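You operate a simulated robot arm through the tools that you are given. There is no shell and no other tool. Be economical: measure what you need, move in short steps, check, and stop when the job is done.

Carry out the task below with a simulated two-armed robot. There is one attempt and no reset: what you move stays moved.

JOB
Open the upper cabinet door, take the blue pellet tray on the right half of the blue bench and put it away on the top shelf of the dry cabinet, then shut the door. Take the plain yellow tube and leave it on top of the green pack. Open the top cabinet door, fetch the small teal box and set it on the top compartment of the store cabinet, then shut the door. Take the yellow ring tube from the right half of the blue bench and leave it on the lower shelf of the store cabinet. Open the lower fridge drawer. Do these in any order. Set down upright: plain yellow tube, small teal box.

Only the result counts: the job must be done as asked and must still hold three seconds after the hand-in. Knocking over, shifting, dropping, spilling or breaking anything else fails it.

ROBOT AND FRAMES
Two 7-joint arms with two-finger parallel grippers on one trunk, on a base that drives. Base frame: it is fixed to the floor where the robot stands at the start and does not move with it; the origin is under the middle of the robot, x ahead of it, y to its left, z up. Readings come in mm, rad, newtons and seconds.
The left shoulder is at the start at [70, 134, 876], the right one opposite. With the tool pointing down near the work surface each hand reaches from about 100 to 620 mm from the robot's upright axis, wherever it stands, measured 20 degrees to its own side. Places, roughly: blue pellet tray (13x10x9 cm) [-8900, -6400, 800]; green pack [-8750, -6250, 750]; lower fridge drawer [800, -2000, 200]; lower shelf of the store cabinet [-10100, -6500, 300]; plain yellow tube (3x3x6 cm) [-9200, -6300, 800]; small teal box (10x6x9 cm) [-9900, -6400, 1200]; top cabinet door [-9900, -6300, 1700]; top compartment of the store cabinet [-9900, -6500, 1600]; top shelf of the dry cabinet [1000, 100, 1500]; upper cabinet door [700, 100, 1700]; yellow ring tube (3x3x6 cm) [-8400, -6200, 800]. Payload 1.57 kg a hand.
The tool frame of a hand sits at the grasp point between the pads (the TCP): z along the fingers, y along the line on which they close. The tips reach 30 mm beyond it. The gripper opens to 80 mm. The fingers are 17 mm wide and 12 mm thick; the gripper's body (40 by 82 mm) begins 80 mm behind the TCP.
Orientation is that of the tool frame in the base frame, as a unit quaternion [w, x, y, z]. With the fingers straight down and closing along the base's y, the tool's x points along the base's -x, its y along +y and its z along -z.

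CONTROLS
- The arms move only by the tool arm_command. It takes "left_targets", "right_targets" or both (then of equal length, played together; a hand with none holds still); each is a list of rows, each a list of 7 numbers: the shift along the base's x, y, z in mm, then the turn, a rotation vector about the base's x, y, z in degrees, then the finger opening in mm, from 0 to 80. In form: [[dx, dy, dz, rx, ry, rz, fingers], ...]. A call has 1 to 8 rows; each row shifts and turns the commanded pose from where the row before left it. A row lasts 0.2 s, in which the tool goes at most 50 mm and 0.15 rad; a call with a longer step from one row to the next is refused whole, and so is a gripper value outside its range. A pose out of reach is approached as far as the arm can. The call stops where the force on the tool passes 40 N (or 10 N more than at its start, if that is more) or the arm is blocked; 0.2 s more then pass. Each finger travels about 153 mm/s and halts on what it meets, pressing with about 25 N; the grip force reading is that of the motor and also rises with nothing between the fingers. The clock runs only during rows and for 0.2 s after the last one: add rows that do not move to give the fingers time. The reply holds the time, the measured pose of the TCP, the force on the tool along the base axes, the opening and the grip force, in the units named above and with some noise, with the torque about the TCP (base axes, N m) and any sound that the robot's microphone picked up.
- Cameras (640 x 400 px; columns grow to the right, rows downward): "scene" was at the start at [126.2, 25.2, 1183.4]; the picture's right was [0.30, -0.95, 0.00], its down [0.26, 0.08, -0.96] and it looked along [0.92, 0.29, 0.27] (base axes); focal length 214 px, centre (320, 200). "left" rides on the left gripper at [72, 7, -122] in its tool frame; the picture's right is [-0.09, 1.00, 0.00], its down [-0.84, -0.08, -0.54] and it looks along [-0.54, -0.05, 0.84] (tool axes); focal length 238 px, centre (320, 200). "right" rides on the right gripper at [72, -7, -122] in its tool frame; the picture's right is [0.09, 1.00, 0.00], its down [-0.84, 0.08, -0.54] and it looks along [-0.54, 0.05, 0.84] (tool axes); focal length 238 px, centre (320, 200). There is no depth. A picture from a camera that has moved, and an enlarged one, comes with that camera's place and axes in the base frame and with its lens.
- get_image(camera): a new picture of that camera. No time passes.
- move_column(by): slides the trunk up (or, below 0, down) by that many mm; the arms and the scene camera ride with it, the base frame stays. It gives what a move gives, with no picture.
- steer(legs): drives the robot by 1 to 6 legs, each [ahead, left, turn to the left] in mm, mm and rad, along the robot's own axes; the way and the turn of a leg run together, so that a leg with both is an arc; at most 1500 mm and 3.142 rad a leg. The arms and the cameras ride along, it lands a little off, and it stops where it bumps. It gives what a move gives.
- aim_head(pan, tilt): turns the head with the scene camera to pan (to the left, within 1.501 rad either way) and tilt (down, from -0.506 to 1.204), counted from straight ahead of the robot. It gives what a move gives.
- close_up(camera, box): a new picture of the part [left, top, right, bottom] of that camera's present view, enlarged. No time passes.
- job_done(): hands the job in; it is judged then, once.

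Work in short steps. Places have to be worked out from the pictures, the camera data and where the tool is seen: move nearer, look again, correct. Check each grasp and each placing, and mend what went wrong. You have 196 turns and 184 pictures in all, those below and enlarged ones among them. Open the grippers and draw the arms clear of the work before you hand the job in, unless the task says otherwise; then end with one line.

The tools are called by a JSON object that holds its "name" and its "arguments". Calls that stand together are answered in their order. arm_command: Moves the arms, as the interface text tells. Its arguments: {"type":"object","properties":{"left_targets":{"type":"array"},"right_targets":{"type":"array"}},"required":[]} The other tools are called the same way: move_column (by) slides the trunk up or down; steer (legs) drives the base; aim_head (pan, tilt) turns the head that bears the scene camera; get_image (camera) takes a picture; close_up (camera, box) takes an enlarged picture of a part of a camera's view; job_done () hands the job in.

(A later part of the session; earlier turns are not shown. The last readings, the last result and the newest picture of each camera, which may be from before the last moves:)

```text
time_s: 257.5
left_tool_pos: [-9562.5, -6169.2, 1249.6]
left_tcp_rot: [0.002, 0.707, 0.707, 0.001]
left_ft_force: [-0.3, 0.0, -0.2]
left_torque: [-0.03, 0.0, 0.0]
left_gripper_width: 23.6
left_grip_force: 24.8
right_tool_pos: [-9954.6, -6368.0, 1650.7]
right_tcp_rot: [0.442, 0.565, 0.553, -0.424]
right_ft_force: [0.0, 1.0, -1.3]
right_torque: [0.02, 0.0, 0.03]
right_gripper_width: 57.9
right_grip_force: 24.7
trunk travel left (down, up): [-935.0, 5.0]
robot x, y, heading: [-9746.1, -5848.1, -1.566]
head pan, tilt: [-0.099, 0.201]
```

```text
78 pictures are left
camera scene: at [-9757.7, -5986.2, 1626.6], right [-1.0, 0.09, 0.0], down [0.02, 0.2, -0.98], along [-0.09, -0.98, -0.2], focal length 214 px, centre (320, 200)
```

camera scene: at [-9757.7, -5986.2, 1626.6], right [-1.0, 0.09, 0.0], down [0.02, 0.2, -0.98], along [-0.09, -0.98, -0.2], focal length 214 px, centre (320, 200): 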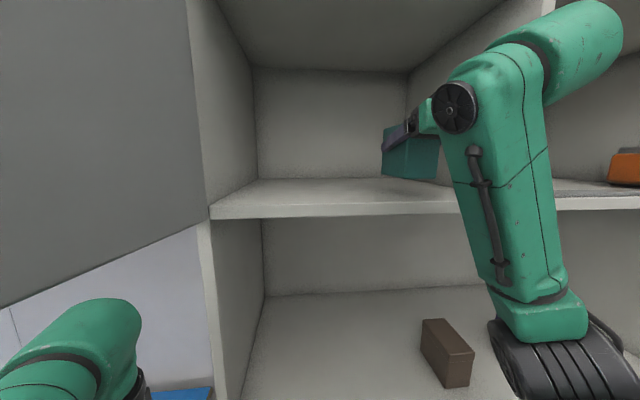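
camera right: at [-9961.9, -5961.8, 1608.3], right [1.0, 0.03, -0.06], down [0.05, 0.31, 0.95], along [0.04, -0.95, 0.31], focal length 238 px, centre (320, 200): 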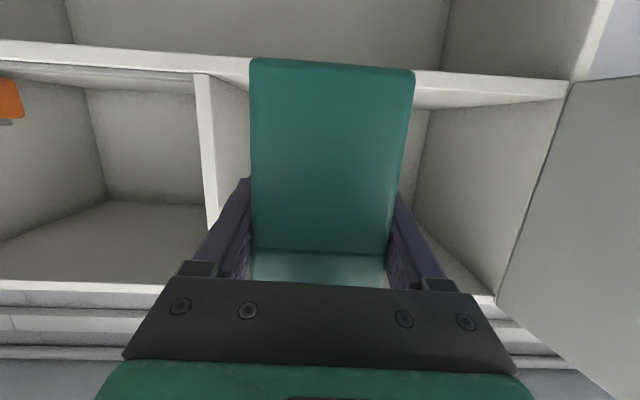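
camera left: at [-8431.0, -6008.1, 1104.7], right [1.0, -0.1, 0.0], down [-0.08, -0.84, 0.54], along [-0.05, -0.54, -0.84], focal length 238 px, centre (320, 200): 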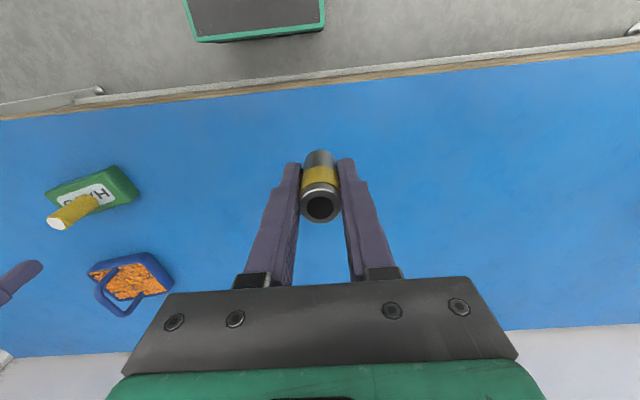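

The box is inside. I lower it, gently toward the end.

{"name": "arm_command", "arguments": {"right_targets": [[0, 0, -15, 0, 0, 0, 0], [0, 0, -10, 0, 0, 0, 0], [0, 0, -5, 0, 0, 0, 0], [0, 0, -4, 0, 0, 0, 0], [0, 0, 0, 0, 0, 0, 0]]}}

{"name": "close_up", "arguments": {"camera": "scene", "box": [340, 100, 500, 220]}}

```text
time_s: 258.7
left_tool_pos: [-9562.6, -6170.7, 1250.4]
left_tcp_rot: [0.001, 0.707, 0.707, 0.0]
left_ft_force: [0.6, 0.8, -0.1]
left_torque: [0.02, -0.02, 0.03]
left_gripper_width: 23.3
left_grip_force: 24.5
right_tool_pos: [-9954.2, -6369.7, 1617.1]
right_tcp_rot: [0.443, 0.563, 0.553, -0.425]
right_ft_force: [-2.7, -6.6, 21.2]
right_torque: [0.13, 0.51, 0.11]
right_gripper_width: 57.9
right_grip_force: 24.7
trunk travel left (down, up): [-935.0, 5.0]
robot x, y, heading: [-9750.4, -5847.1, -1.562]
head pan, tilt: [-0.099, 0.201]
```

```text
3.33 times, centred on (420, 160) of scene
camera zoom: at [-9757.0, -5989.0, 1626.6], right [-1.0, 0.09, 0.0], down [0.02, 0.2, -0.98], along [-0.09, -0.98, -0.2], focal length 715 px, centre (-13, 333)
```

zoom: 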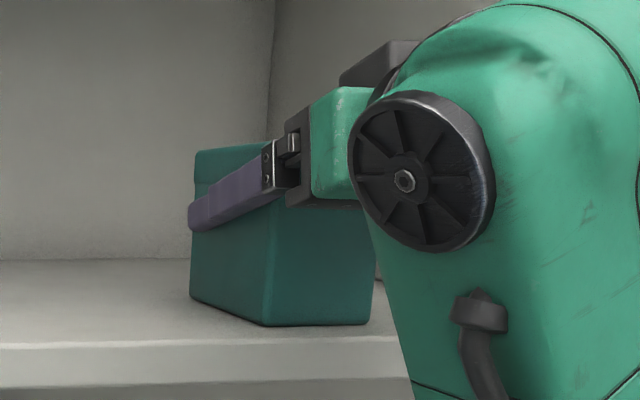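

Contact at 21 N: the box stands on the floor. I relieve 2 mm, open, and check.

{"name": "arm_command", "arguments": {"right_targets": [[0, 0, 2, 0, 0, 0, 0], [0, 0, 0, 0, 0, 0, 62], [0, 0, 0, 0, 0, 0, 80], [0, 0, 0, 0, 0, 0, 80]]}}

{"name": "steer", "arguments": {"legs": [[-130, 0, 0]]}}

{"name": "get_image", "arguments": {"camera": "right"}}

```text
time_s: 259.7
left_tool_pos: [-9562.1, -6170.8, 1250.0]
left_tcp_rot: [0.001, 0.707, 0.707, 0.002]
left_ft_force: [0.2, 0.4, -0.6]
left_torque: [-0.03, -0.02, 0.02]
left_gripper_width: 23.5
left_grip_force: 25.1
right_tool_pos: [-9954.3, -6371.6, 1617.0]
right_tcp_rot: [0.441, 0.565, 0.555, -0.422]
right_ft_force: [-0.1, -0.5, -0.9]
right_torque: [-0.02, -0.02, 0.0]
right_gripper_width: 80.0
right_grip_force: 0.1
trunk travel left (down, up): [-935.0, 5.0]
robot x, y, heading: [-9748.8, -5848.6, -1.569]
head pan, tilt: [-0.099, 0.201]
```

```text
time_s: 260.9
left_tool_pos: [-9563.3, -6047.4, 1248.1]
left_tcp_rot: [-0.001, 0.707, 0.707, 0.003]
left_ft_force: [0.6, -0.6, 0.1]
left_torque: [0.01, 0.03, 0.02]
left_gripper_width: 23.4
left_grip_force: 24.9
right_tool_pos: [-9956.0, -6248.9, 1614.2]
right_tcp_rot: [0.44, 0.566, 0.554, -0.423]
right_ft_force: [0.6, 0.2, -0.5]
right_torque: [0.01, -0.02, -0.01]
right_gripper_width: 80.2
right_grip_force: 0.0
trunk travel left (down, up): [-935.0, 5.0]
robot x, y, heading: [-9749.3, -5715.8, -1.566]
head pan, tilt: [-0.099, 0.201]
```

```text
76 pictures are left
camera right: at [-9961.7, -6113.3, 1575.1], right [1.0, 0.02, -0.06], down [0.05, 0.31, 0.95], along [0.04, -0.95, 0.31], focal length 238 px, centre (320, 200)
```

right: 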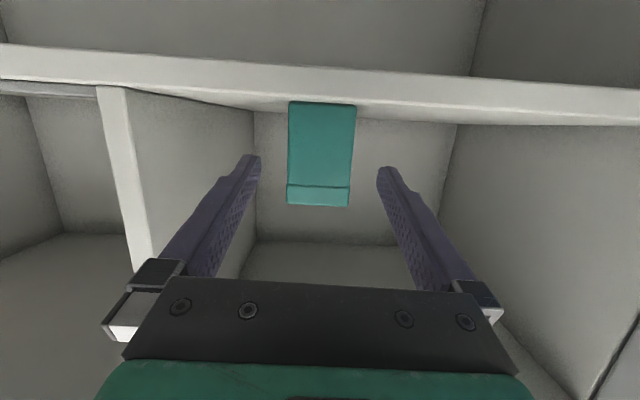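

The teal box stands in the top compartment. To shut the door I back out and go around its free edge to its outer side.

{"name": "steer", "arguments": {"legs": [[-560, 0, 0], [0, 470, 0], [170, 0, 0]]}}

{"name": "get_image", "arguments": {"camera": "right"}}

{"name": "aim_head", "arguments": {"pan": -0.5, "tilt": 0.1}}

{"name": "get_image", "arguments": {"camera": "scene"}}

```text
time_s: 267.6
left_tool_pos: [-9099.5, -5640.7, 1249.5]
left_tcp_rot: [0.002, 0.707, 0.707, 0.001]
left_ft_force: [0.8, 0.5, 0.6]
left_torque: [0.0, 0.0, 0.01]
left_gripper_width: 23.1
left_grip_force: 25.1
right_tool_pos: [-9491.0, -5840.5, 1618.5]
right_tcp_rot: [0.441, 0.565, 0.553, -0.424]
right_ft_force: [-0.3, 0.4, 0.6]
right_torque: [-0.01, 0.0, 0.02]
right_gripper_width: 80.0
right_grip_force: 0.1
trunk travel left (down, up): [-935.0, 5.0]
robot x, y, heading: [-9287.4, -5323.1, -1.563]
head pan, tilt: [-0.099, 0.201]
```

```text
75 pictures are left
camera right: at [-9497.6, -5705.2, 1578.0], right [1.0, 0.03, -0.06], down [0.05, 0.32, 0.95], along [0.04, -0.95, 0.31], focal length 238 px, centre (320, 200)
```

right: 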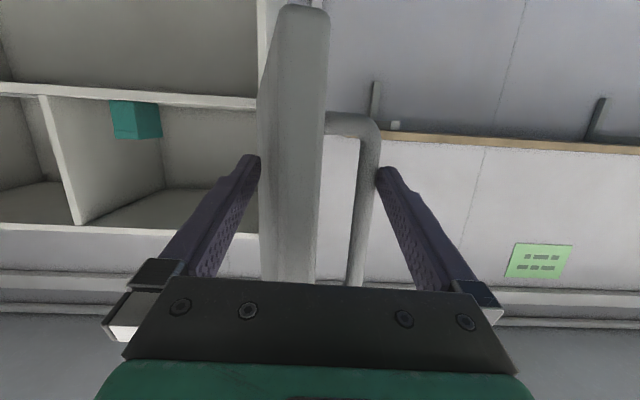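

```text
time_s: 268.5
left_tool_pos: [-9099.7, -5646.0, 1249.3]
left_tcp_rot: [0.0, 0.707, 0.707, 0.002]
left_ft_force: [0.1, -0.3, -1.0]
left_torque: [-0.02, -0.03, -0.05]
left_gripper_width: 23.2
left_grip_force: 25.0
right_tool_pos: [-9491.8, -5846.8, 1615.3]
right_tcp_rot: [0.44, 0.566, 0.554, -0.423]
right_ft_force: [0.5, 0.5, -0.7]
right_torque: [0.0, 0.01, -0.03]
right_gripper_width: 79.8
right_grip_force: 0.0
trunk travel left (down, up): [-935.0, 5.0]
robot x, y, heading: [-9283.4, -5319.5, -1.57]
head pan, tilt: [-0.499, 0.099]
```

```text
74 pictures are left
camera scene: at [-9329.6, -5452.6, 1635.5], right [-0.88, 0.47, 0.0], down [0.05, 0.09, -0.99], along [-0.47, -0.88, -0.1], focal length 214 px, centre (320, 200)
```

scene: 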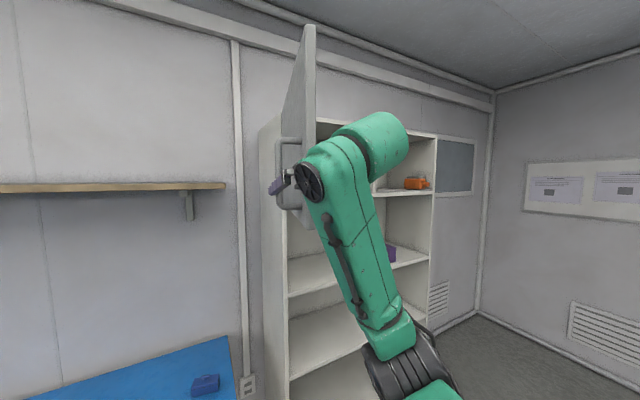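

The fingers straddle the door edge and handle, with the right-hand finger outside the bar. Moving right will swing the door toward shut, so I start with 140 mm.

{"name": "steer", "arguments": {"legs": [[0, -80, 0], [10, -70, 0]]}}

{"name": "get_image", "arguments": {"camera": "right"}}

```text
time_s: 270.2
left_tool_pos: [-9233.5, -5653.1, 1246.1]
left_tcp_rot: [-0.004, 0.706, 0.708, -0.004]
left_ft_force: [1.0, 0.4, -0.9]
left_torque: [-0.02, 0.1, 0.0]
left_gripper_width: 23.3
left_grip_force: 24.9
right_tool_pos: [-9619.8, -5854.0, 1620.1]
right_tcp_rot: [0.438, 0.562, 0.557, -0.427]
right_ft_force: [4.9, -0.7, 1.4]
right_torque: [0.04, 0.06, -0.25]
right_gripper_width: 79.9
right_grip_force: 0.0
trunk travel left (down, up): [-935.0, 5.0]
robot x, y, heading: [-9434.6, -5333.0, -1.562]
head pan, tilt: [-0.499, 0.099]
```

```text
73 pictures are left
camera right: at [-9627.9, -5719.0, 1579.6], right [1.0, 0.03, -0.07], down [0.06, 0.31, 0.95], along [0.05, -0.95, 0.31], focal length 238 px, centre (320, 200)
```

right: 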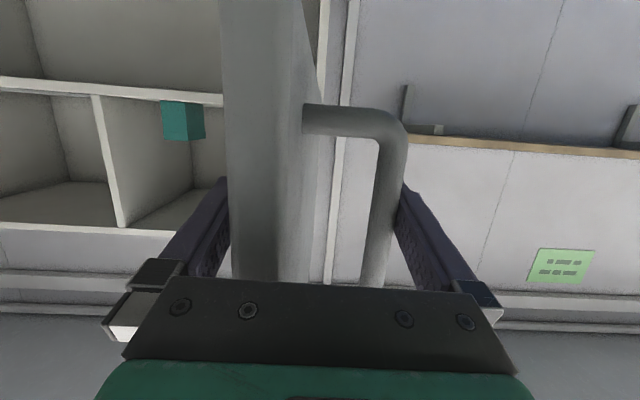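

It swings easily. Before the inner finger jams I back out, close the fingers, and go fully to the outer side of the door.

{"name": "steer", "arguments": {"legs": [[-140, 0, 0], [0, 150, 0]]}}

{"name": "arm_command", "arguments": {"right_targets": [[0, 0, 0, 0, 0, 0, 20], [0, 0, 0, 0, 0, 0, 0], [0, 0, 0, 0, 0, 0, 0]]}}

{"name": "steer", "arguments": {"legs": [[150, 0, 0]]}}

{"name": "get_image", "arguments": {"camera": "right"}}

```text
time_s: 272.5
left_tool_pos: [-9105.5, -5513.3, 1250.3]
left_tcp_rot: [0.003, 0.708, 0.707, 0.002]
left_ft_force: [-0.6, 1.3, 0.0]
left_torque: [0.03, -0.05, 0.02]
left_gripper_width: 23.2
left_grip_force: 25.0
right_tool_pos: [-9497.5, -5714.0, 1616.2]
right_tcp_rot: [0.442, 0.565, 0.553, -0.423]
right_ft_force: [-0.2, -0.2, 0.3]
right_torque: [0.02, -0.03, 0.04]
right_gripper_width: 80.0
right_grip_force: 0.1
trunk travel left (down, up): [-935.0, 5.0]
robot x, y, heading: [-9287.6, -5189.3, -1.566]
head pan, tilt: [-0.499, 0.099]
```

```text
time_s: 273.3
left_tool_pos: [-9100.8, -5515.7, 1248.1]
left_tcp_rot: [0.001, 0.708, 0.706, 0.001]
left_ft_force: [-0.3, 0.5, -0.5]
left_torque: [-0.01, -0.03, -0.02]
left_gripper_width: 23.1
left_grip_force: 24.8
right_tool_pos: [-9492.6, -5715.0, 1616.1]
right_tcp_rot: [0.44, 0.565, 0.554, -0.424]
right_ft_force: [0.6, 0.0, -0.1]
right_torque: [-0.01, 0.01, 0.01]
right_gripper_width: 0.1
right_grip_force: 21.5
trunk travel left (down, up): [-935.0, 5.0]
robot x, y, heading: [-9285.3, -5188.1, -1.573]
head pan, tilt: [-0.499, 0.099]
```

```text
time_s: 274.6
left_tool_pos: [-9100.2, -5663.3, 1251.0]
left_tcp_rot: [0.002, 0.708, 0.706, 0.0]
left_ft_force: [0.6, 0.1, -0.3]
left_torque: [-0.03, -0.02, 0.0]
left_gripper_width: 23.6
left_grip_force: 25.0
right_tool_pos: [-9491.8, -5861.3, 1618.2]
right_tcp_rot: [0.442, 0.565, 0.553, -0.425]
right_ft_force: [-0.1, 0.1, -0.2]
right_torque: [0.0, 0.01, 0.01]
right_gripper_width: 0.0
right_grip_force: 21.3
trunk travel left (down, up): [-935.0, 5.0]
robot x, y, heading: [-9289.4, -5342.3, -1.566]
head pan, tilt: [-0.499, 0.099]
```

```text
72 pictures are left
camera right: at [-9498.9, -5725.7, 1578.0], right [1.0, 0.02, -0.06], down [0.05, 0.32, 0.95], along [0.04, -0.95, 0.31], focal length 238 px, centre (320, 200)
```

right: 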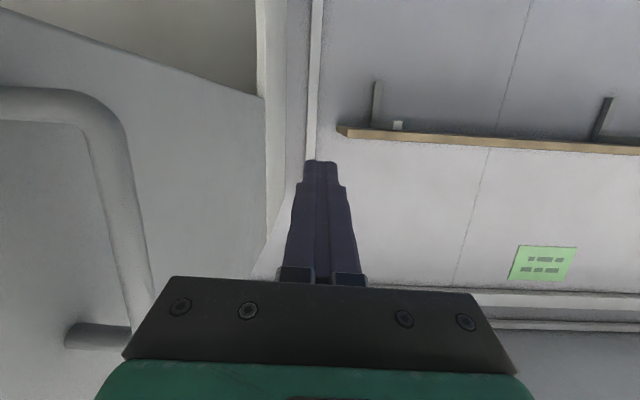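

The hand is on the outer side. I push the door right and inward with the base.

{"name": "steer", "arguments": {"legs": [[20, -150, 0], [50, -110, 0], [70, -100, 0]]}}

{"name": "get_image", "arguments": {"camera": "right"}}

{"name": "get_image", "arguments": {"camera": "scene"}}

```text
time_s: 277.7
left_tool_pos: [-9457.2, -5804.5, 1249.7]
left_tcp_rot: [0.001, 0.707, 0.707, 0.0]
left_ft_force: [0.5, -0.4, -1.4]
left_torque: [-0.02, 0.03, 0.01]
left_gripper_width: 23.1
left_grip_force: 24.3
right_tool_pos: [-9845.4, -6002.6, 1619.5]
right_tcp_rot: [0.441, 0.563, 0.555, -0.425]
right_ft_force: [0.3, 0.1, 0.4]
right_torque: [0.01, 0.0, -0.02]
right_gripper_width: 0.1
right_grip_force: 21.7
trunk travel left (down, up): [-935.0, 5.0]
robot x, y, heading: [-9643.6, -5480.1, -1.568]
head pan, tilt: [-0.499, 0.099]
```

```text
71 pictures are left
camera right: at [-9852.8, -5867.5, 1578.5], right [1.0, 0.03, -0.06], down [0.05, 0.32, 0.95], along [0.05, -0.95, 0.31], focal length 238 px, centre (320, 200)
```

right: 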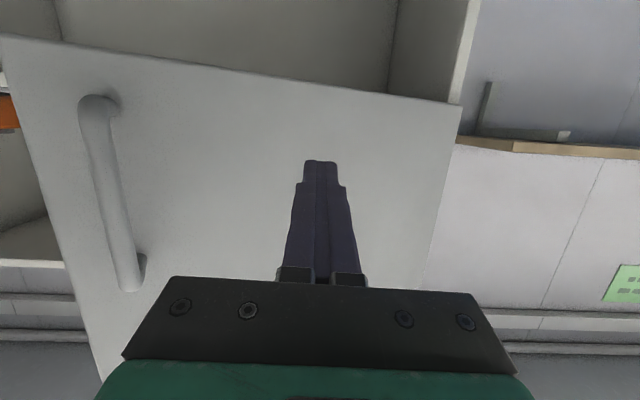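

```text
70 pictures are left
camera scene: at [-9684.8, -5609.6, 1636.1], right [-0.88, 0.48, 0.0], down [0.04, 0.08, -1.0], along [-0.47, -0.88, -0.1], focal length 214 px, centre (320, 200)
```

scene: 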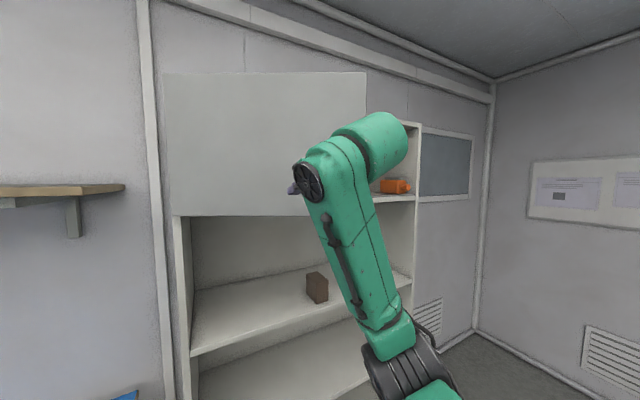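

The door is about 30° open. I push it shut by driving forward near its free side.

{"name": "steer", "arguments": {"legs": [[120, -90, 0], [110, -20, 0]]}}

{"name": "get_image", "arguments": {"camera": "right"}}

```text
time_s: 280.0
left_tool_pos: [-9570.4, -6036.4, 1247.7]
left_tcp_rot: [0.001, 0.707, 0.707, 0.003]
left_ft_force: [-0.3, 0.5, -1.2]
left_torque: [-0.02, -0.03, -0.01]
left_gripper_width: 23.4
left_grip_force: 25.0
right_tool_pos: [-9962.2, -6233.4, 1615.1]
right_tcp_rot: [0.438, 0.566, 0.555, -0.423]
right_ft_force: [0.4, -0.9, 0.4]
right_torque: [0.02, 0.02, 0.02]
right_gripper_width: 0.0
right_grip_force: 21.4
trunk travel left (down, up): [-935.0, 5.0]
robot x, y, heading: [-9752.5, -5711.4, -1.57]
head pan, tilt: [-0.499, 0.099]
stopped in leg 2: the force on the tool passed its limit at 79 N (the readings are from after the stop); the commanded pose is now the measured one
```

```text
69 pictures are left
camera right: at [-9967.5, -6097.1, 1576.3], right [1.0, 0.03, -0.06], down [0.05, 0.31, 0.95], along [0.04, -0.95, 0.31], focal length 238 px, centre (320, 200)
```

right: 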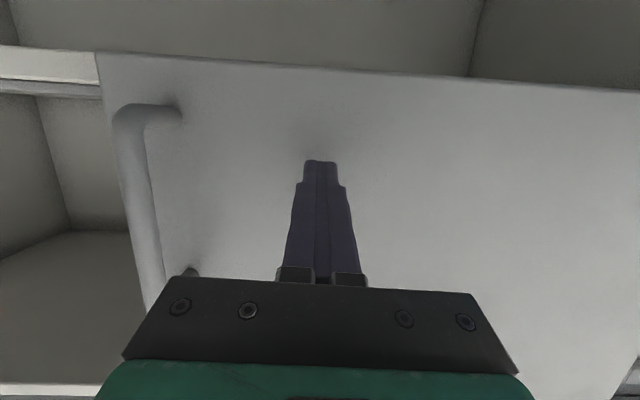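

It stopped on firm contact. I check whether the door is flush.

{"name": "steer", "arguments": {"legs": [[-250, 0, 0]]}}

{"name": "aim_head", "arguments": {"pan": -0.35, "tilt": 0.0}}

{"name": "get_image", "arguments": {"camera": "scene"}}

{"name": "get_image", "arguments": {"camera": "right"}}

```text
time_s: 281.8
left_tool_pos: [-9570.5, -5786.0, 1247.1]
left_tcp_rot: [-0.001, 0.708, 0.706, 0.002]
left_ft_force: [-0.7, -0.2, -1.1]
left_torque: [-0.01, 0.01, 0.0]
left_gripper_width: 23.4
left_grip_force: 25.5
right_tool_pos: [-9960.0, -5984.4, 1615.0]
right_tcp_rot: [0.439, 0.565, 0.557, -0.422]
right_ft_force: [-0.5, 0.0, -0.5]
right_torque: [-0.01, -0.02, 0.0]
right_gripper_width: 0.1
right_grip_force: 21.2
trunk travel left (down, up): [-935.0, 5.0]
robot x, y, heading: [-9757.8, -5456.7, -1.569]
head pan, tilt: [-0.499, 0.099]
```

```text
time_s: 282.5
left_tool_pos: [-9569.4, -5784.2, 1248.3]
left_tcp_rot: [0.001, 0.707, 0.707, 0.003]
left_ft_force: [-0.3, 0.5, -0.3]
left_torque: [0.0, 0.0, 0.03]
left_gripper_width: 23.1
left_grip_force: 25.3
right_tool_pos: [-9960.0, -5980.6, 1615.6]
right_tcp_rot: [0.439, 0.565, 0.556, -0.422]
right_ft_force: [-0.2, -0.1, -1.1]
right_torque: [0.04, 0.03, 0.0]
right_gripper_width: 0.2
right_grip_force: 21.9
trunk travel left (down, up): [-935.0, 5.0]
robot x, y, heading: [-9755.1, -5455.9, -1.569]
head pan, tilt: [-0.351, 0.0]
```

```text
68 pictures are left
camera scene: at [-9786.0, -5593.7, 1644.5], right [-0.94, 0.34, 0.0], down [0.0, 0.0, -1.0], along [-0.34, -0.94, 0.0], focal length 214 px, centre (320, 200)
```

scene: 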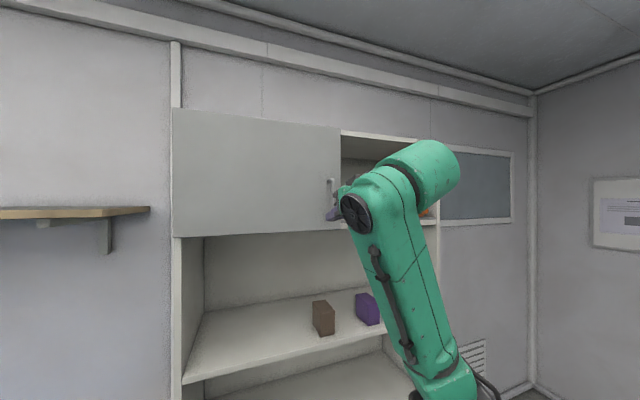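

```text
67 pictures are left
camera right: at [-9966.7, -5844.6, 1576.7], right [1.0, 0.03, -0.06], down [0.05, 0.31, 0.95], along [0.04, -0.95, 0.31], focal length 238 px, centre (320, 200)
```

right: 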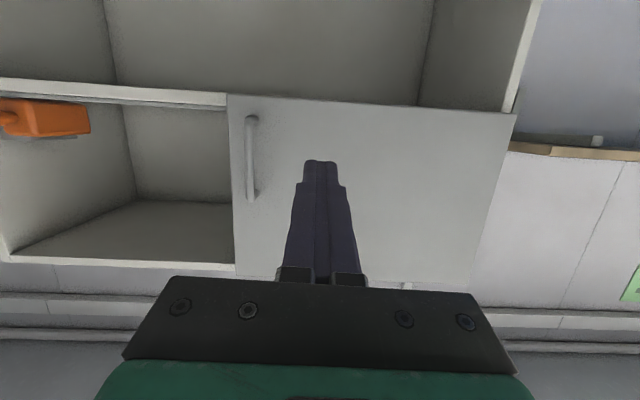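

The door looks shut. I zoom on its free edge to be sure.

{"name": "close_up", "arguments": {"camera": "right", "box": [160, 60, 320, 160]}}

{"name": "close_up", "arguments": {"camera": "scene", "box": [280, 110, 440, 250]}}

```text
4.00 times, centred on (240, 110) of right
camera zoom: at [-9966.7, -5844.6, 1576.7], right [1.0, 0.03, -0.06], down [0.05, 0.31, 0.95], along [0.04, -0.95, 0.31], focal length 953 px, centre (640, 560)
```

zoom: 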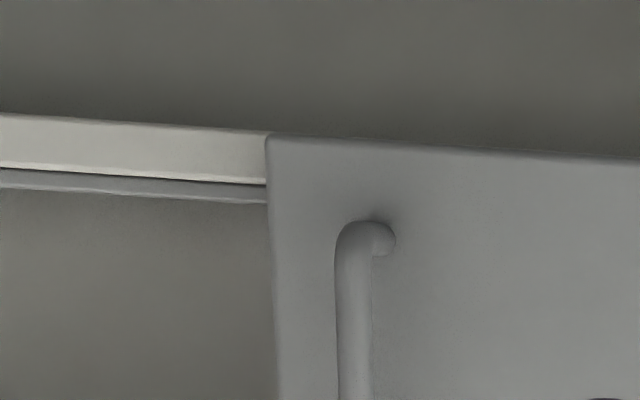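

```text
2.86 times, centred on (360, 180) of scene
camera zoom: at [-9786.0, -5593.7, 1644.5], right [-0.94, 0.34, 0.0], down [0.0, 0.0, -1.0], along [-0.34, -0.94, 0.0], focal length 613 px, centre (206, 257)
```

zoom: 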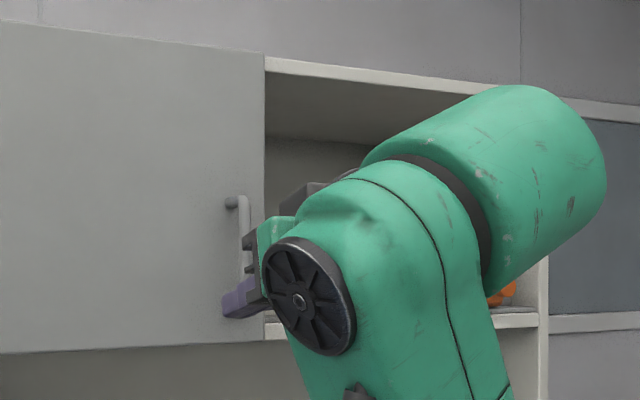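

The door is flush. Next the ring tube: I tuck the right hand back and down, extend the left arm, and lower the trunk for the bottom shelf (z≈325).

{"name": "arm_command", "arguments": {"right_targets": [[0, 30, -20, 7.5, 0, 0, 40], [0, 30, -20, 7.5, 0, 0, 40], [0, 30, -20, 7.5, 0, 0, 40], [0, 30, -20, 7.5, 0, 0, 40]], "left_targets": [[0, -38, 0, 0, 0, 0, 0], [0, -38, 0, 0, 0, 0, 0], [0, -38, 0, 0, 0, 0, 0], [0, -38, 0, 0, 0, 0, 0]]}}

{"name": "move_column", "arguments": {"by": -400}}

{"name": "move_column", "arguments": {"by": -400}}

{"name": "steer", "arguments": {"legs": [[0, -260, 0]]}}

{"name": "aim_head", "arguments": {"pan": 0.1, "tilt": 0.5}}

{"name": "get_image", "arguments": {"camera": "scene"}}

{"name": "get_image", "arguments": {"camera": "left"}}

```text
time_s: 283.5
left_tool_pos: [-9570.0, -5934.4, 1248.8]
left_tcp_rot: [0.002, 0.708, 0.706, 0.002]
left_ft_force: [1.0, 0.7, -0.2]
left_torque: [0.02, 0.01, -0.03]
left_gripper_width: 23.3
left_grip_force: 24.9
right_tool_pos: [-9961.2, -5859.2, 1535.6]
right_tcp_rot: [0.277, 0.661, 0.646, -0.264]
right_ft_force: [0.1, 0.4, 0.2]
right_torque: [0.0, -0.01, 0.01]
right_gripper_width: 40.1
right_grip_force: 0.2
trunk travel left (down, up): [-935.0, 5.0]
robot x, y, heading: [-9751.8, -5460.1, -1.565]
head pan, tilt: [-0.351, 0.0]
```

```text
time_s: 287.3
left_tool_pos: [-9570.4, -5934.5, 849.6]
left_tcp_rot: [0.0, 0.707, 0.707, 0.002]
left_ft_force: [-0.2, -0.4, 0.2]
left_torque: [0.02, -0.03, -0.01]
left_gripper_width: 23.2
left_grip_force: 25.2
right_tool_pos: [-9960.6, -5859.0, 1137.4]
right_tcp_rot: [0.277, 0.66, 0.646, -0.264]
right_ft_force: [0.2, -0.2, 0.5]
right_torque: [0.01, 0.01, 0.01]
right_gripper_width: 40.0
right_grip_force: 0.0
trunk travel left (down, up): [-535.0, 405.0]
robot x, y, heading: [-9759.0, -5460.4, -1.568]
head pan, tilt: [-0.351, 0.0]
```

```text
time_s: 291.2
left_tool_pos: [-9570.3, -5933.8, 450.1]
left_tcp_rot: [0.002, 0.708, 0.706, 0.001]
left_ft_force: [0.5, 0.3, -0.4]
left_torque: [0.02, 0.0, -0.01]
left_gripper_width: 23.0
left_grip_force: 25.1
right_tool_pos: [-9961.5, -5859.3, 737.3]
right_tcp_rot: [0.278, 0.66, 0.646, -0.264]
right_ft_force: [-0.6, 0.3, 0.3]
right_torque: [0.0, -0.03, -0.05]
right_gripper_width: 40.1
right_grip_force: 0.0
trunk travel left (down, up): [-135.0, 805.0]
robot x, y, heading: [-9754.4, -5454.9, -1.568]
head pan, tilt: [-0.351, 0.0]
```

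```text
time_s: 293.0
left_tool_pos: [-9828.9, -5934.2, 449.7]
left_tcp_rot: [0.001, 0.707, 0.707, 0.002]
left_ft_force: [0.1, 0.1, -1.0]
left_torque: [0.03, 0.04, -0.01]
left_gripper_width: 23.4
left_grip_force: 25.0
right_tool_pos: [-10221.0, -5860.1, 737.8]
right_tcp_rot: [0.278, 0.659, 0.647, -0.265]
right_ft_force: [-0.7, -0.3, -0.3]
right_torque: [-0.01, 0.02, 0.0]
right_gripper_width: 40.1
right_grip_force: 0.0
trunk travel left (down, up): [-135.0, 805.0]
robot x, y, heading: [-10012.0, -5456.2, -1.57]
head pan, tilt: [-0.351, 0.0]
```

```text
time_s: 294.0
left_tool_pos: [-9829.5, -5932.7, 449.3]
left_tcp_rot: [0.001, 0.707, 0.707, 0.002]
left_ft_force: [-0.1, -0.4, -0.3]
left_torque: [-0.01, 0.01, 0.02]
left_gripper_width: 23.2
left_grip_force: 25.0
right_tool_pos: [-10219.8, -5858.9, 736.8]
right_tcp_rot: [0.278, 0.66, 0.646, -0.265]
right_ft_force: [0.6, 0.2, 0.0]
right_torque: [-0.02, 0.05, -0.01]
right_gripper_width: 40.0
right_grip_force: 0.1
trunk travel left (down, up): [-135.0, 805.0]
robot x, y, heading: [-10013.6, -5454.0, -1.566]
head pan, tilt: [0.099, 0.499]
```

```text
64 pictures are left
camera scene: at [-10006.2, -5598.7, 798.6], right [-0.99, -0.1, 0.0], down [-0.05, 0.48, -0.88], along [0.09, -0.87, -0.48], focal length 214 px, centre (320, 200)
```

scene: 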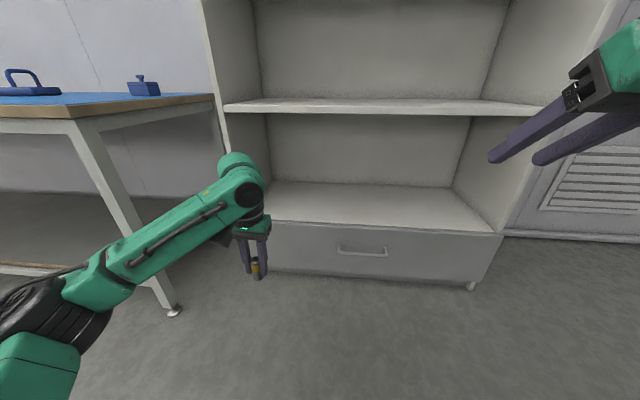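

```text
63 pictures are left
camera left: at [-9823.1, -5863.2, 571.5], right [1.0, -0.09, 0.0], down [-0.08, -0.84, 0.54], along [-0.05, -0.54, -0.84], focal length 238 px, centre (320, 200)
```

left: 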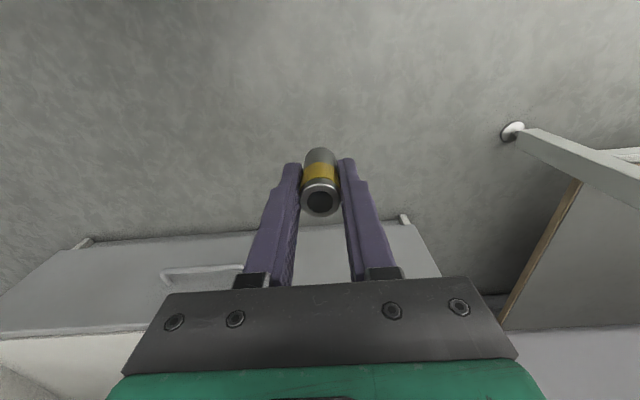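

The lower shelf is at z≈315 and the middle one at ≈748. I lower the trunk 65 mm, pull the right hand back a bit, and drive in with the tube.

{"name": "move_column", "arguments": {"by": -62}}

{"name": "arm_command", "arguments": {"right_targets": [[0, 30, 0, 0, 0, 0, 40], [0, 30, 0, 0, 0, 0, 40]]}}

{"name": "steer", "arguments": {"legs": [[290, 0, 0]]}}

{"name": "get_image", "arguments": {"camera": "scene"}}

{"name": "get_image", "arguments": {"camera": "left"}}

```text
time_s: 295.0
left_tool_pos: [-9828.8, -5934.1, 387.2]
left_tcp_rot: [0.0, 0.707, 0.707, 0.002]
left_ft_force: [0.1, -0.5, -0.6]
left_torque: [0.0, -0.01, -0.01]
left_gripper_width: 23.1
left_grip_force: 24.9
right_tool_pos: [-10221.2, -5859.2, 674.7]
right_tcp_rot: [0.279, 0.659, 0.647, -0.265]
right_ft_force: [0.2, -0.8, 0.6]
right_torque: [0.0, 0.0, -0.03]
right_gripper_width: 39.9
right_grip_force: 0.2
trunk travel left (down, up): [-73.0, 867.0]
robot x, y, heading: [-10013.8, -5459.5, -1.57]
head pan, tilt: [0.099, 0.499]
```

```text
time_s: 295.6
left_tool_pos: [-9829.1, -5933.4, 387.6]
left_tcp_rot: [0.001, 0.707, 0.707, 0.001]
left_ft_force: [-0.3, -0.6, -1.2]
left_torque: [-0.02, -0.04, -0.02]
left_gripper_width: 23.4
left_grip_force: 25.0
right_tool_pos: [-10220.9, -5798.8, 674.1]
right_tcp_rot: [0.279, 0.659, 0.647, -0.264]
right_ft_force: [-0.6, -0.8, -0.1]
right_torque: [0.01, -0.01, 0.03]
right_gripper_width: 39.6
right_grip_force: 0.2
trunk travel left (down, up): [-73.0, 867.0]
robot x, y, heading: [-10019.8, -5454.4, -1.567]
head pan, tilt: [0.099, 0.499]
```

```text
time_s: 297.6
left_tool_pos: [-9828.8, -6223.0, 387.8]
left_tcp_rot: [0.0, 0.708, 0.707, 0.002]
left_ft_force: [0.0, 0.5, 0.6]
left_torque: [-0.01, 0.04, -0.01]
left_gripper_width: 23.1
left_grip_force: 24.9
right_tool_pos: [-10220.1, -6089.1, 675.1]
right_tcp_rot: [0.279, 0.659, 0.647, -0.264]
right_ft_force: [0.2, 0.0, -0.2]
right_torque: [0.03, -0.03, 0.03]
right_gripper_width: 40.1
right_grip_force: 0.0
trunk travel left (down, up): [-73.0, 867.0]
robot x, y, heading: [-10017.4, -5748.7, -1.567]
head pan, tilt: [0.099, 0.499]
```

```text
62 pictures are left
camera scene: at [-10005.2, -5888.2, 736.6], right [-0.99, -0.1, 0.0], down [-0.05, 0.48, -0.88], along [0.09, -0.87, -0.48], focal length 214 px, centre (320, 200)
```

scene: 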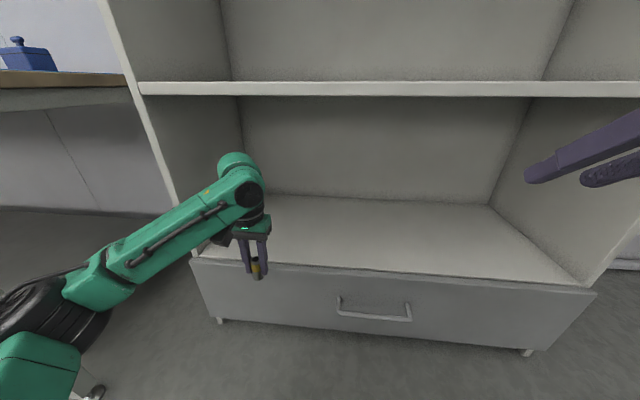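

```text
61 pictures are left
camera left: at [-9822.1, -6152.7, 509.5], right [1.0, -0.09, 0.0], down [-0.08, -0.84, 0.54], along [-0.05, -0.54, -0.84], focal length 238 px, centre (320, 200)
```

left: 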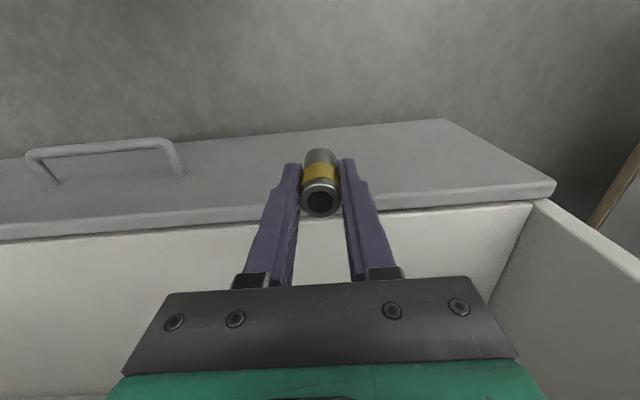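

The shelf's front edge is at y≈-6296. I go 135 mm further in and then lower.

{"name": "steer", "arguments": {"legs": [[135, 0, 0]]}}

{"name": "get_image", "arguments": {"camera": "scene"}}

```text
time_s: 298.9
left_tool_pos: [-9827.2, -6356.2, 388.1]
left_tcp_rot: [0.0, 0.708, 0.706, 0.002]
left_ft_force: [0.4, -0.4, 0.0]
left_torque: [0.0, -0.01, -0.02]
left_gripper_width: 23.1
left_grip_force: 25.3
right_tool_pos: [-10219.4, -6221.3, 675.2]
right_tcp_rot: [0.278, 0.66, 0.646, -0.265]
right_ft_force: [-0.3, 0.5, -0.7]
right_torque: [0.01, -0.02, 0.02]
right_gripper_width: 39.9
right_grip_force: 0.1
trunk travel left (down, up): [-73.0, 867.0]
robot x, y, heading: [-10017.4, -5880.3, -1.571]
head pan, tilt: [0.099, 0.499]
```

```text
60 pictures are left
camera scene: at [-10004.9, -6021.7, 736.6], right [-0.99, -0.1, 0.0], down [-0.05, 0.48, -0.88], along [0.09, -0.87, -0.48], focal length 214 px, centre (320, 200)
```

scene: 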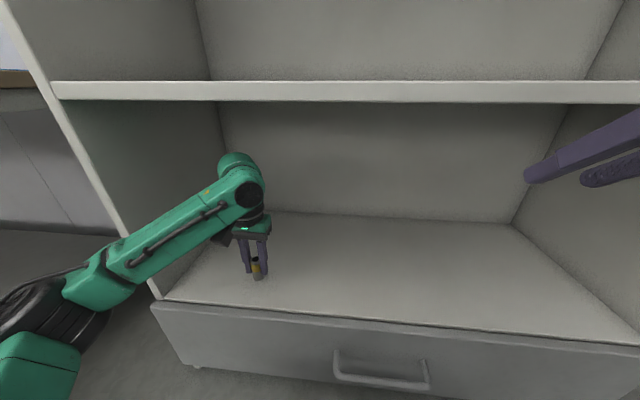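

The tube is over the shelf. I lower the left hand with small steps until contact.

{"name": "arm_command", "arguments": {"left_targets": [[0, 0, -10, 0, 0, 0, 0], [0, 0, -8, 0, 0, 0, 0], [0, 0, -4, 0, 0, 0, 0], [0, 0, -4, 0, 0, 0, 0], [0, 0, -3, 0, 0, 0, 0], [0, 0, -3, 0, 0, 0, 0], [0, 0, 0, 0, 0, 0, 0]]}}

```text
time_s: 300.5
left_tool_pos: [-9828.8, -6356.9, 358.0]
left_tcp_rot: [0.003, 0.708, 0.706, 0.001]
left_ft_force: [0.4, -2.2, 20.9]
left_torque: [-0.11, 0.01, 0.04]
left_gripper_width: 23.6
left_grip_force: 24.8
right_tool_pos: [-10220.2, -6220.4, 675.5]
right_tcp_rot: [0.279, 0.659, 0.646, -0.265]
right_ft_force: [0.2, -0.2, 0.2]
right_torque: [0.0, 0.0, 0.02]
right_gripper_width: 40.0
right_grip_force: 0.1
trunk travel left (down, up): [-73.0, 867.0]
robot x, y, heading: [-10016.9, -5881.1, -1.573]
head pan, tilt: [0.099, 0.499]
```

The tube touches the shelf (21 N). I ease 2 mm, open slowly, raise the hand 70 mm and look.

{"name": "arm_command", "arguments": {"left_targets": [[0, 0, 2, 0, 0, 0, 0], [0, 0, 0, 0, 0, 0, 30], [0, 0, 0, 0, 0, 0, 45], [0, 0, 0, 0, 0, 0, 60], [0, 0, 20, 0, 0, 0, 60], [0, 0, 25, 0, 0, 0, 60], [0, 0, 25, 0, 0, 0, 60]]}}

{"name": "close_up", "arguments": {"camera": "scene", "box": [180, 180, 340, 300]}}

```text
time_s: 302.1
left_tool_pos: [-9828.5, -6357.1, 427.0]
left_tcp_rot: [0.002, 0.708, 0.707, 0.002]
left_ft_force: [-0.8, -0.3, 0.1]
left_torque: [-0.01, -0.01, 0.0]
left_gripper_width: 59.9
left_grip_force: 0.0
right_tool_pos: [-10219.5, -6221.8, 672.9]
right_tcp_rot: [0.278, 0.659, 0.646, -0.265]
right_ft_force: [-0.9, 0.1, -0.7]
right_torque: [-0.02, 0.04, 0.0]
right_gripper_width: 40.0
right_grip_force: 0.0
trunk travel left (down, up): [-73.0, 867.0]
robot x, y, heading: [-10014.2, -5884.8, -1.566]
head pan, tilt: [0.099, 0.499]
```

```text
3.33 times, centred on (260, 240) of scene
camera zoom: at [-10004.9, -6021.5, 736.6], right [-0.99, -0.1, 0.0], down [-0.05, 0.48, -0.88], along [0.09, -0.87, -0.48], focal length 715 px, centre (520, 67)
```

zoom: 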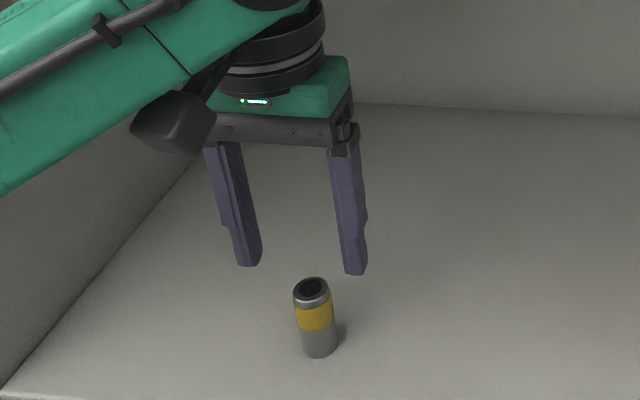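

The ring tube stands on the lower shelf. I back out, raise the trunk, and drive to the tray.

{"name": "steer", "arguments": {"legs": [[-380, 0, 0]]}}

{"name": "move_column", "arguments": {"by": 400}}

{"name": "move_column", "arguments": {"by": 140}}

{"name": "steer", "arguments": {"legs": [[0, 1360, 0]]}}

{"name": "aim_head", "arguments": {"pan": -0.25, "tilt": 0.6}}

{"name": "get_image", "arguments": {"camera": "scene"}}

{"name": "get_image", "arguments": {"camera": "right"}}

```text
time_s: 304.5
left_tool_pos: [-9828.4, -5976.3, 425.8]
left_tcp_rot: [0.001, 0.707, 0.707, 0.002]
left_ft_force: [-0.1, -0.3, 0.1]
left_torque: [0.03, -0.01, 0.0]
left_gripper_width: 59.9
left_grip_force: 0.1
right_tool_pos: [-10220.6, -5841.5, 673.6]
right_tcp_rot: [0.278, 0.658, 0.648, -0.264]
right_ft_force: [-0.3, 0.5, 0.0]
right_torque: [0.02, 0.03, 0.02]
right_gripper_width: 39.8
right_grip_force: 0.1
trunk travel left (down, up): [-73.0, 867.0]
robot x, y, heading: [-10016.3, -5502.3, -1.562]
head pan, tilt: [0.099, 0.499]
```

```text
time_s: 308.3
left_tool_pos: [-9827.6, -5978.3, 826.2]
left_tcp_rot: [0.001, 0.707, 0.708, 0.003]
left_ft_force: [-0.7, 0.5, 0.5]
left_torque: [0.03, 0.02, 0.02]
left_gripper_width: 59.9
left_grip_force: 0.0
right_tool_pos: [-10221.4, -5843.2, 1074.3]
right_tcp_rot: [0.279, 0.657, 0.649, -0.263]
right_ft_force: [0.1, 0.3, 0.3]
right_torque: [0.01, -0.02, 0.03]
right_gripper_width: 40.0
right_grip_force: 0.0
trunk travel left (down, up): [-473.0, 467.0]
robot x, y, heading: [-10017.9, -5502.6, -1.567]
head pan, tilt: [0.099, 0.499]
```

```text
time_s: 310.0
left_tool_pos: [-9827.5, -5977.8, 966.3]
left_tcp_rot: [0.001, 0.706, 0.708, 0.002]
left_ft_force: [0.3, -0.6, -0.7]
left_torque: [0.01, -0.02, -0.03]
left_gripper_width: 60.0
left_grip_force: 0.0
right_tool_pos: [-10220.2, -5843.1, 1214.0]
right_tcp_rot: [0.279, 0.658, 0.648, -0.264]
right_ft_force: [-0.8, 0.4, 0.2]
right_torque: [-0.02, 0.04, 0.04]
right_gripper_width: 40.0
right_grip_force: 0.0
trunk travel left (down, up): [-613.0, 327.0]
robot x, y, heading: [-10016.0, -5503.5, -1.572]
head pan, tilt: [0.099, 0.499]
```

```text
time_s: 316.8
left_tool_pos: [-8466.8, -5960.8, 965.9]
left_tcp_rot: [0.001, 0.703, 0.711, 0.003]
left_ft_force: [1.2, 0.0, 0.5]
left_torque: [-0.03, 0.0, 0.0]
left_gripper_width: 59.9
left_grip_force: 0.0
right_tool_pos: [-8860.1, -5829.2, 1214.4]
right_tcp_rot: [0.28, 0.655, 0.652, -0.262]
right_ft_force: [-0.6, 0.0, 0.3]
right_torque: [0.0, -0.01, -0.04]
right_gripper_width: 40.1
right_grip_force: 0.0
trunk travel left (down, up): [-613.0, 327.0]
robot x, y, heading: [-8659.7, -5487.8, -1.557]
head pan, tilt: [0.099, 0.499]
```

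```text
time_s: 317.6
left_tool_pos: [-8466.2, -5960.1, 966.4]
left_tcp_rot: [0.002, 0.704, 0.711, 0.002]
left_ft_force: [-0.3, -0.5, -0.2]
left_torque: [-0.03, 0.03, 0.0]
left_gripper_width: 59.9
left_grip_force: 0.1
right_tool_pos: [-8859.7, -5831.0, 1214.9]
right_tcp_rot: [0.279, 0.655, 0.651, -0.262]
right_ft_force: [-0.8, 0.9, 0.2]
right_torque: [0.01, -0.01, 0.0]
right_gripper_width: 40.3
right_grip_force: 0.0
trunk travel left (down, up): [-613.0, 327.0]
robot x, y, heading: [-8655.3, -5488.8, -1.557]
head pan, tilt: [-0.25, 0.6]
```

```text
58 pictures are left
camera scene: at [-8678.3, -5623.4, 1267.5], right [-0.97, 0.23, 0.0], down [0.13, 0.55, -0.83], along [-0.19, -0.8, -0.56], focal length 214 px, centre (320, 200)
```

scene: 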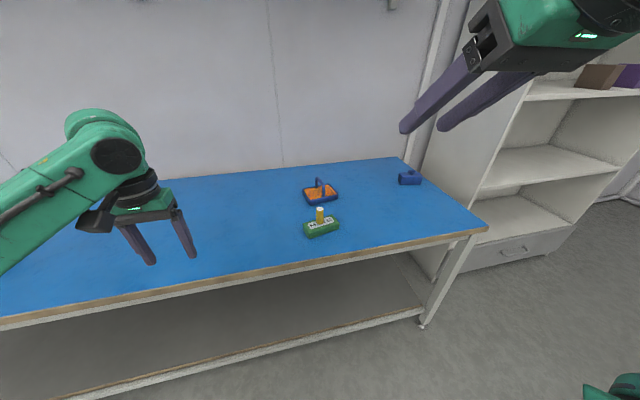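

```text
57 pictures are left
camera right: at [-8868.4, -5693.9, 1248.0], right [1.0, 0.07, -0.04], down [0.05, -0.21, 0.98], along [0.06, -0.98, -0.21], focal length 238 px, centre (320, 200)
```

right: 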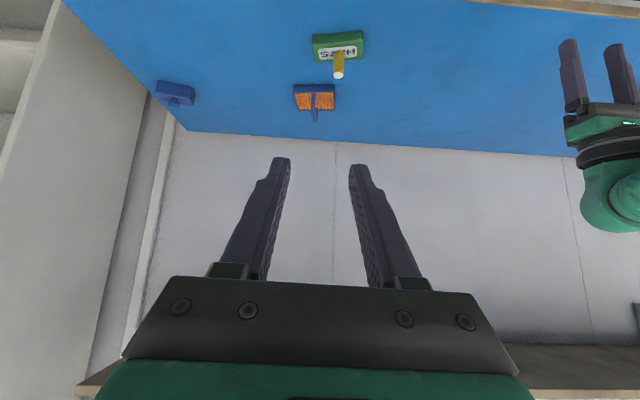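

The tray stands behind the pack with the tube on it, so I must come in high. I drive ahead 300 mm and look down with the hand camera.

{"name": "steer", "arguments": {"legs": [[310, 0, -0.012]]}}

{"name": "aim_head", "arguments": {"pan": -0.35, "tilt": 0.75}}

{"name": "get_image", "arguments": {"camera": "right"}}

{"name": "close_up", "arguments": {"camera": "scene", "box": [240, 100, 400, 220]}}

```text
time_s: 319.7
left_tool_pos: [-8470.3, -6268.1, 966.5]
left_tcp_rot: [0.002, 0.708, 0.706, 0.002]
left_ft_force: [-1.0, -0.6, 0.3]
left_torque: [0.02, 0.01, -0.06]
left_gripper_width: 60.2
left_grip_force: 0.1
right_tool_pos: [-8861.8, -6131.9, 1213.7]
right_tcp_rot: [0.279, 0.659, 0.646, -0.265]
right_ft_force: [-0.2, -0.2, 0.0]
right_torque: [-0.02, 0.01, 0.02]
right_gripper_width: 40.1
right_grip_force: 0.1
trunk travel left (down, up): [-613.0, 327.0]
robot x, y, heading: [-8655.2, -5791.5, -1.57]
head pan, tilt: [-0.25, 0.6]
```

```text
time_s: 320.4
left_tool_pos: [-8469.8, -6267.8, 967.8]
left_tcp_rot: [0.001, 0.708, 0.707, 0.002]
left_ft_force: [1.0, 0.5, -0.3]
left_torque: [0.01, 0.02, -0.03]
left_gripper_width: 60.0
left_grip_force: 0.1
right_tool_pos: [-8861.1, -6133.0, 1214.0]
right_tcp_rot: [0.279, 0.659, 0.646, -0.265]
right_ft_force: [1.2, 0.0, 0.4]
right_torque: [0.03, 0.01, -0.01]
right_gripper_width: 40.1
right_grip_force: 0.0
trunk travel left (down, up): [-613.0, 327.0]
robot x, y, heading: [-8655.4, -5793.8, -1.568]
head pan, tilt: [-0.351, 0.75]
```

```text
56 pictures are left
camera right: at [-8868.6, -5995.7, 1248.0], right [1.0, 0.06, -0.04], down [0.05, -0.21, 0.98], along [0.05, -0.98, -0.21], focal length 238 px, centre (320, 200)
```

right: 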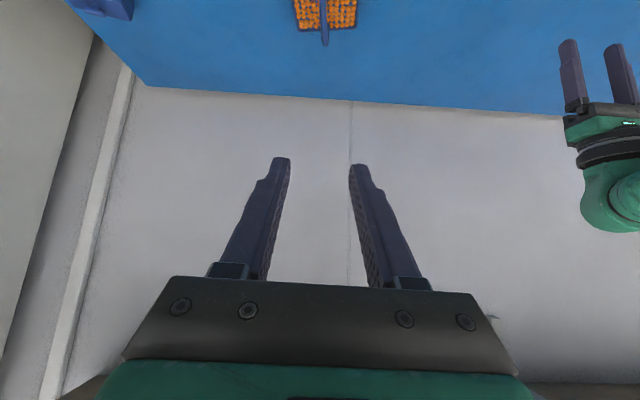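

```text
3.33 times, centred on (320, 160) of scene
camera zoom: at [-8684.3, -5920.0, 1254.6], right [-0.94, 0.34, 0.0], down [0.23, 0.64, -0.73], along [-0.25, -0.69, -0.68], focal length 715 px, centre (320, 333)
```

zoom: 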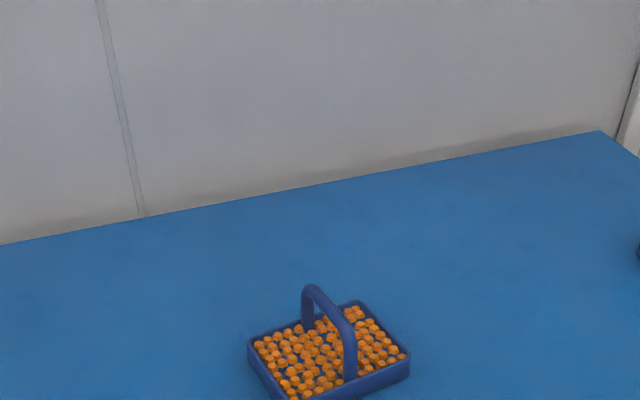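

The handle's top bar is at about (-8852, -6363, 840), running nearly along y. I move the hand, tilted 45°, to just above it with a 6.8° yaw to match the tray.

{"name": "arm_command", "arguments": {"right_targets": [[1, -29, -39, 0, 0, 3.4, 40], [1, -29, -39, 0, 0, 3.4, 40], [1, -29, -39, 0, 0, 0, 40], [1, -29, -39, 0, 0, 0, 40], [1, -29, -39, 0, 0, 0, 40], [1, -29, -39, 0, 0, 0, 40], [1, -28, -39, 0, 0, 0, 40], [1, -28, -39, 0, 0, 0, 40]]}}

{"name": "get_image", "arguments": {"camera": "right"}}

{"name": "close_up", "arguments": {"camera": "scene", "box": [240, 100, 400, 220]}}

```text
time_s: 322.2
left_tool_pos: [-8469.9, -6269.3, 965.9]
left_tcp_rot: [0.002, 0.707, 0.707, 0.002]
left_ft_force: [0.4, 0.7, 0.5]
left_torque: [-0.03, 0.02, 0.02]
left_gripper_width: 60.2
left_grip_force: 0.1
right_tool_pos: [-8855.0, -6362.6, 901.1]
right_tcp_rot: [0.292, 0.62, 0.684, -0.249]
right_ft_force: [-0.6, 0.2, -0.9]
right_torque: [-0.04, -0.01, 0.0]
right_gripper_width: 40.0
right_grip_force: 0.0
trunk travel left (down, up): [-613.0, 327.0]
robot x, y, heading: [-8656.7, -5793.1, -1.572]
head pan, tilt: [-0.351, 0.75]
```

```text
54 pictures are left
camera right: at [-8876.9, -6228.1, 935.0], right [0.98, 0.17, -0.04], down [0.08, -0.2, 0.98], along [0.16, -0.96, -0.21], focal length 238 px, centre (320, 200)
```

right: 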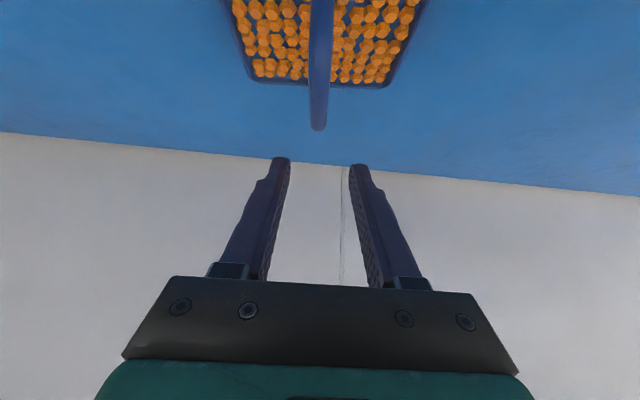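

```text
3.33 times, centred on (320, 160) of scene
camera zoom: at [-8684.3, -5921.0, 1254.5], right [-0.94, 0.34, 0.0], down [0.23, 0.64, -0.73], along [-0.25, -0.69, -0.68], focal length 715 px, centre (320, 333)
```

zoom: 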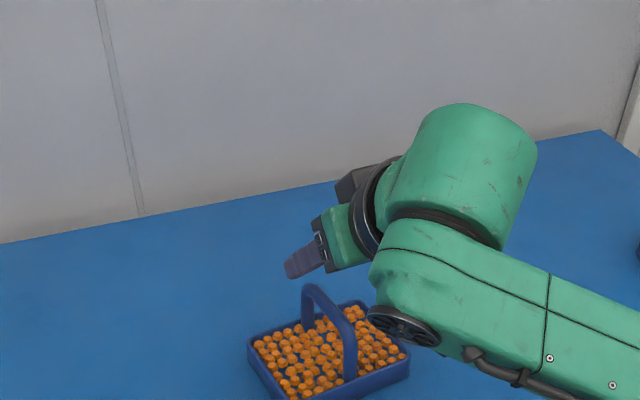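

The handle is centred and aligned between the fingers. Before descending I check the arm's clearance to the tube on the pack.

{"name": "get_image", "arguments": {"camera": "scene"}}

```text
52 pictures are left
camera scene: at [-8684.3, -5921.0, 1254.5], right [-0.94, 0.34, 0.0], down [0.23, 0.64, -0.73], along [-0.25, -0.69, -0.68], focal length 214 px, centre (320, 200)
```

scene: 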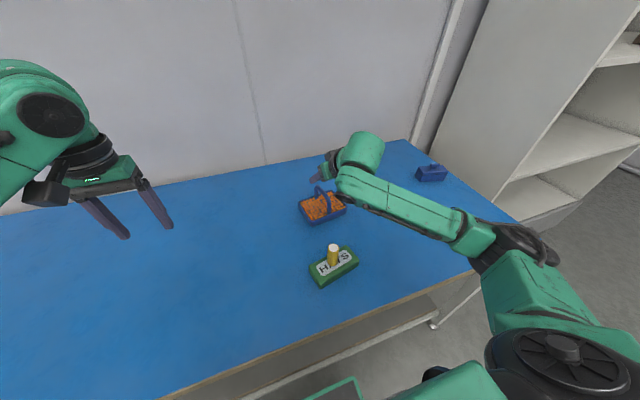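

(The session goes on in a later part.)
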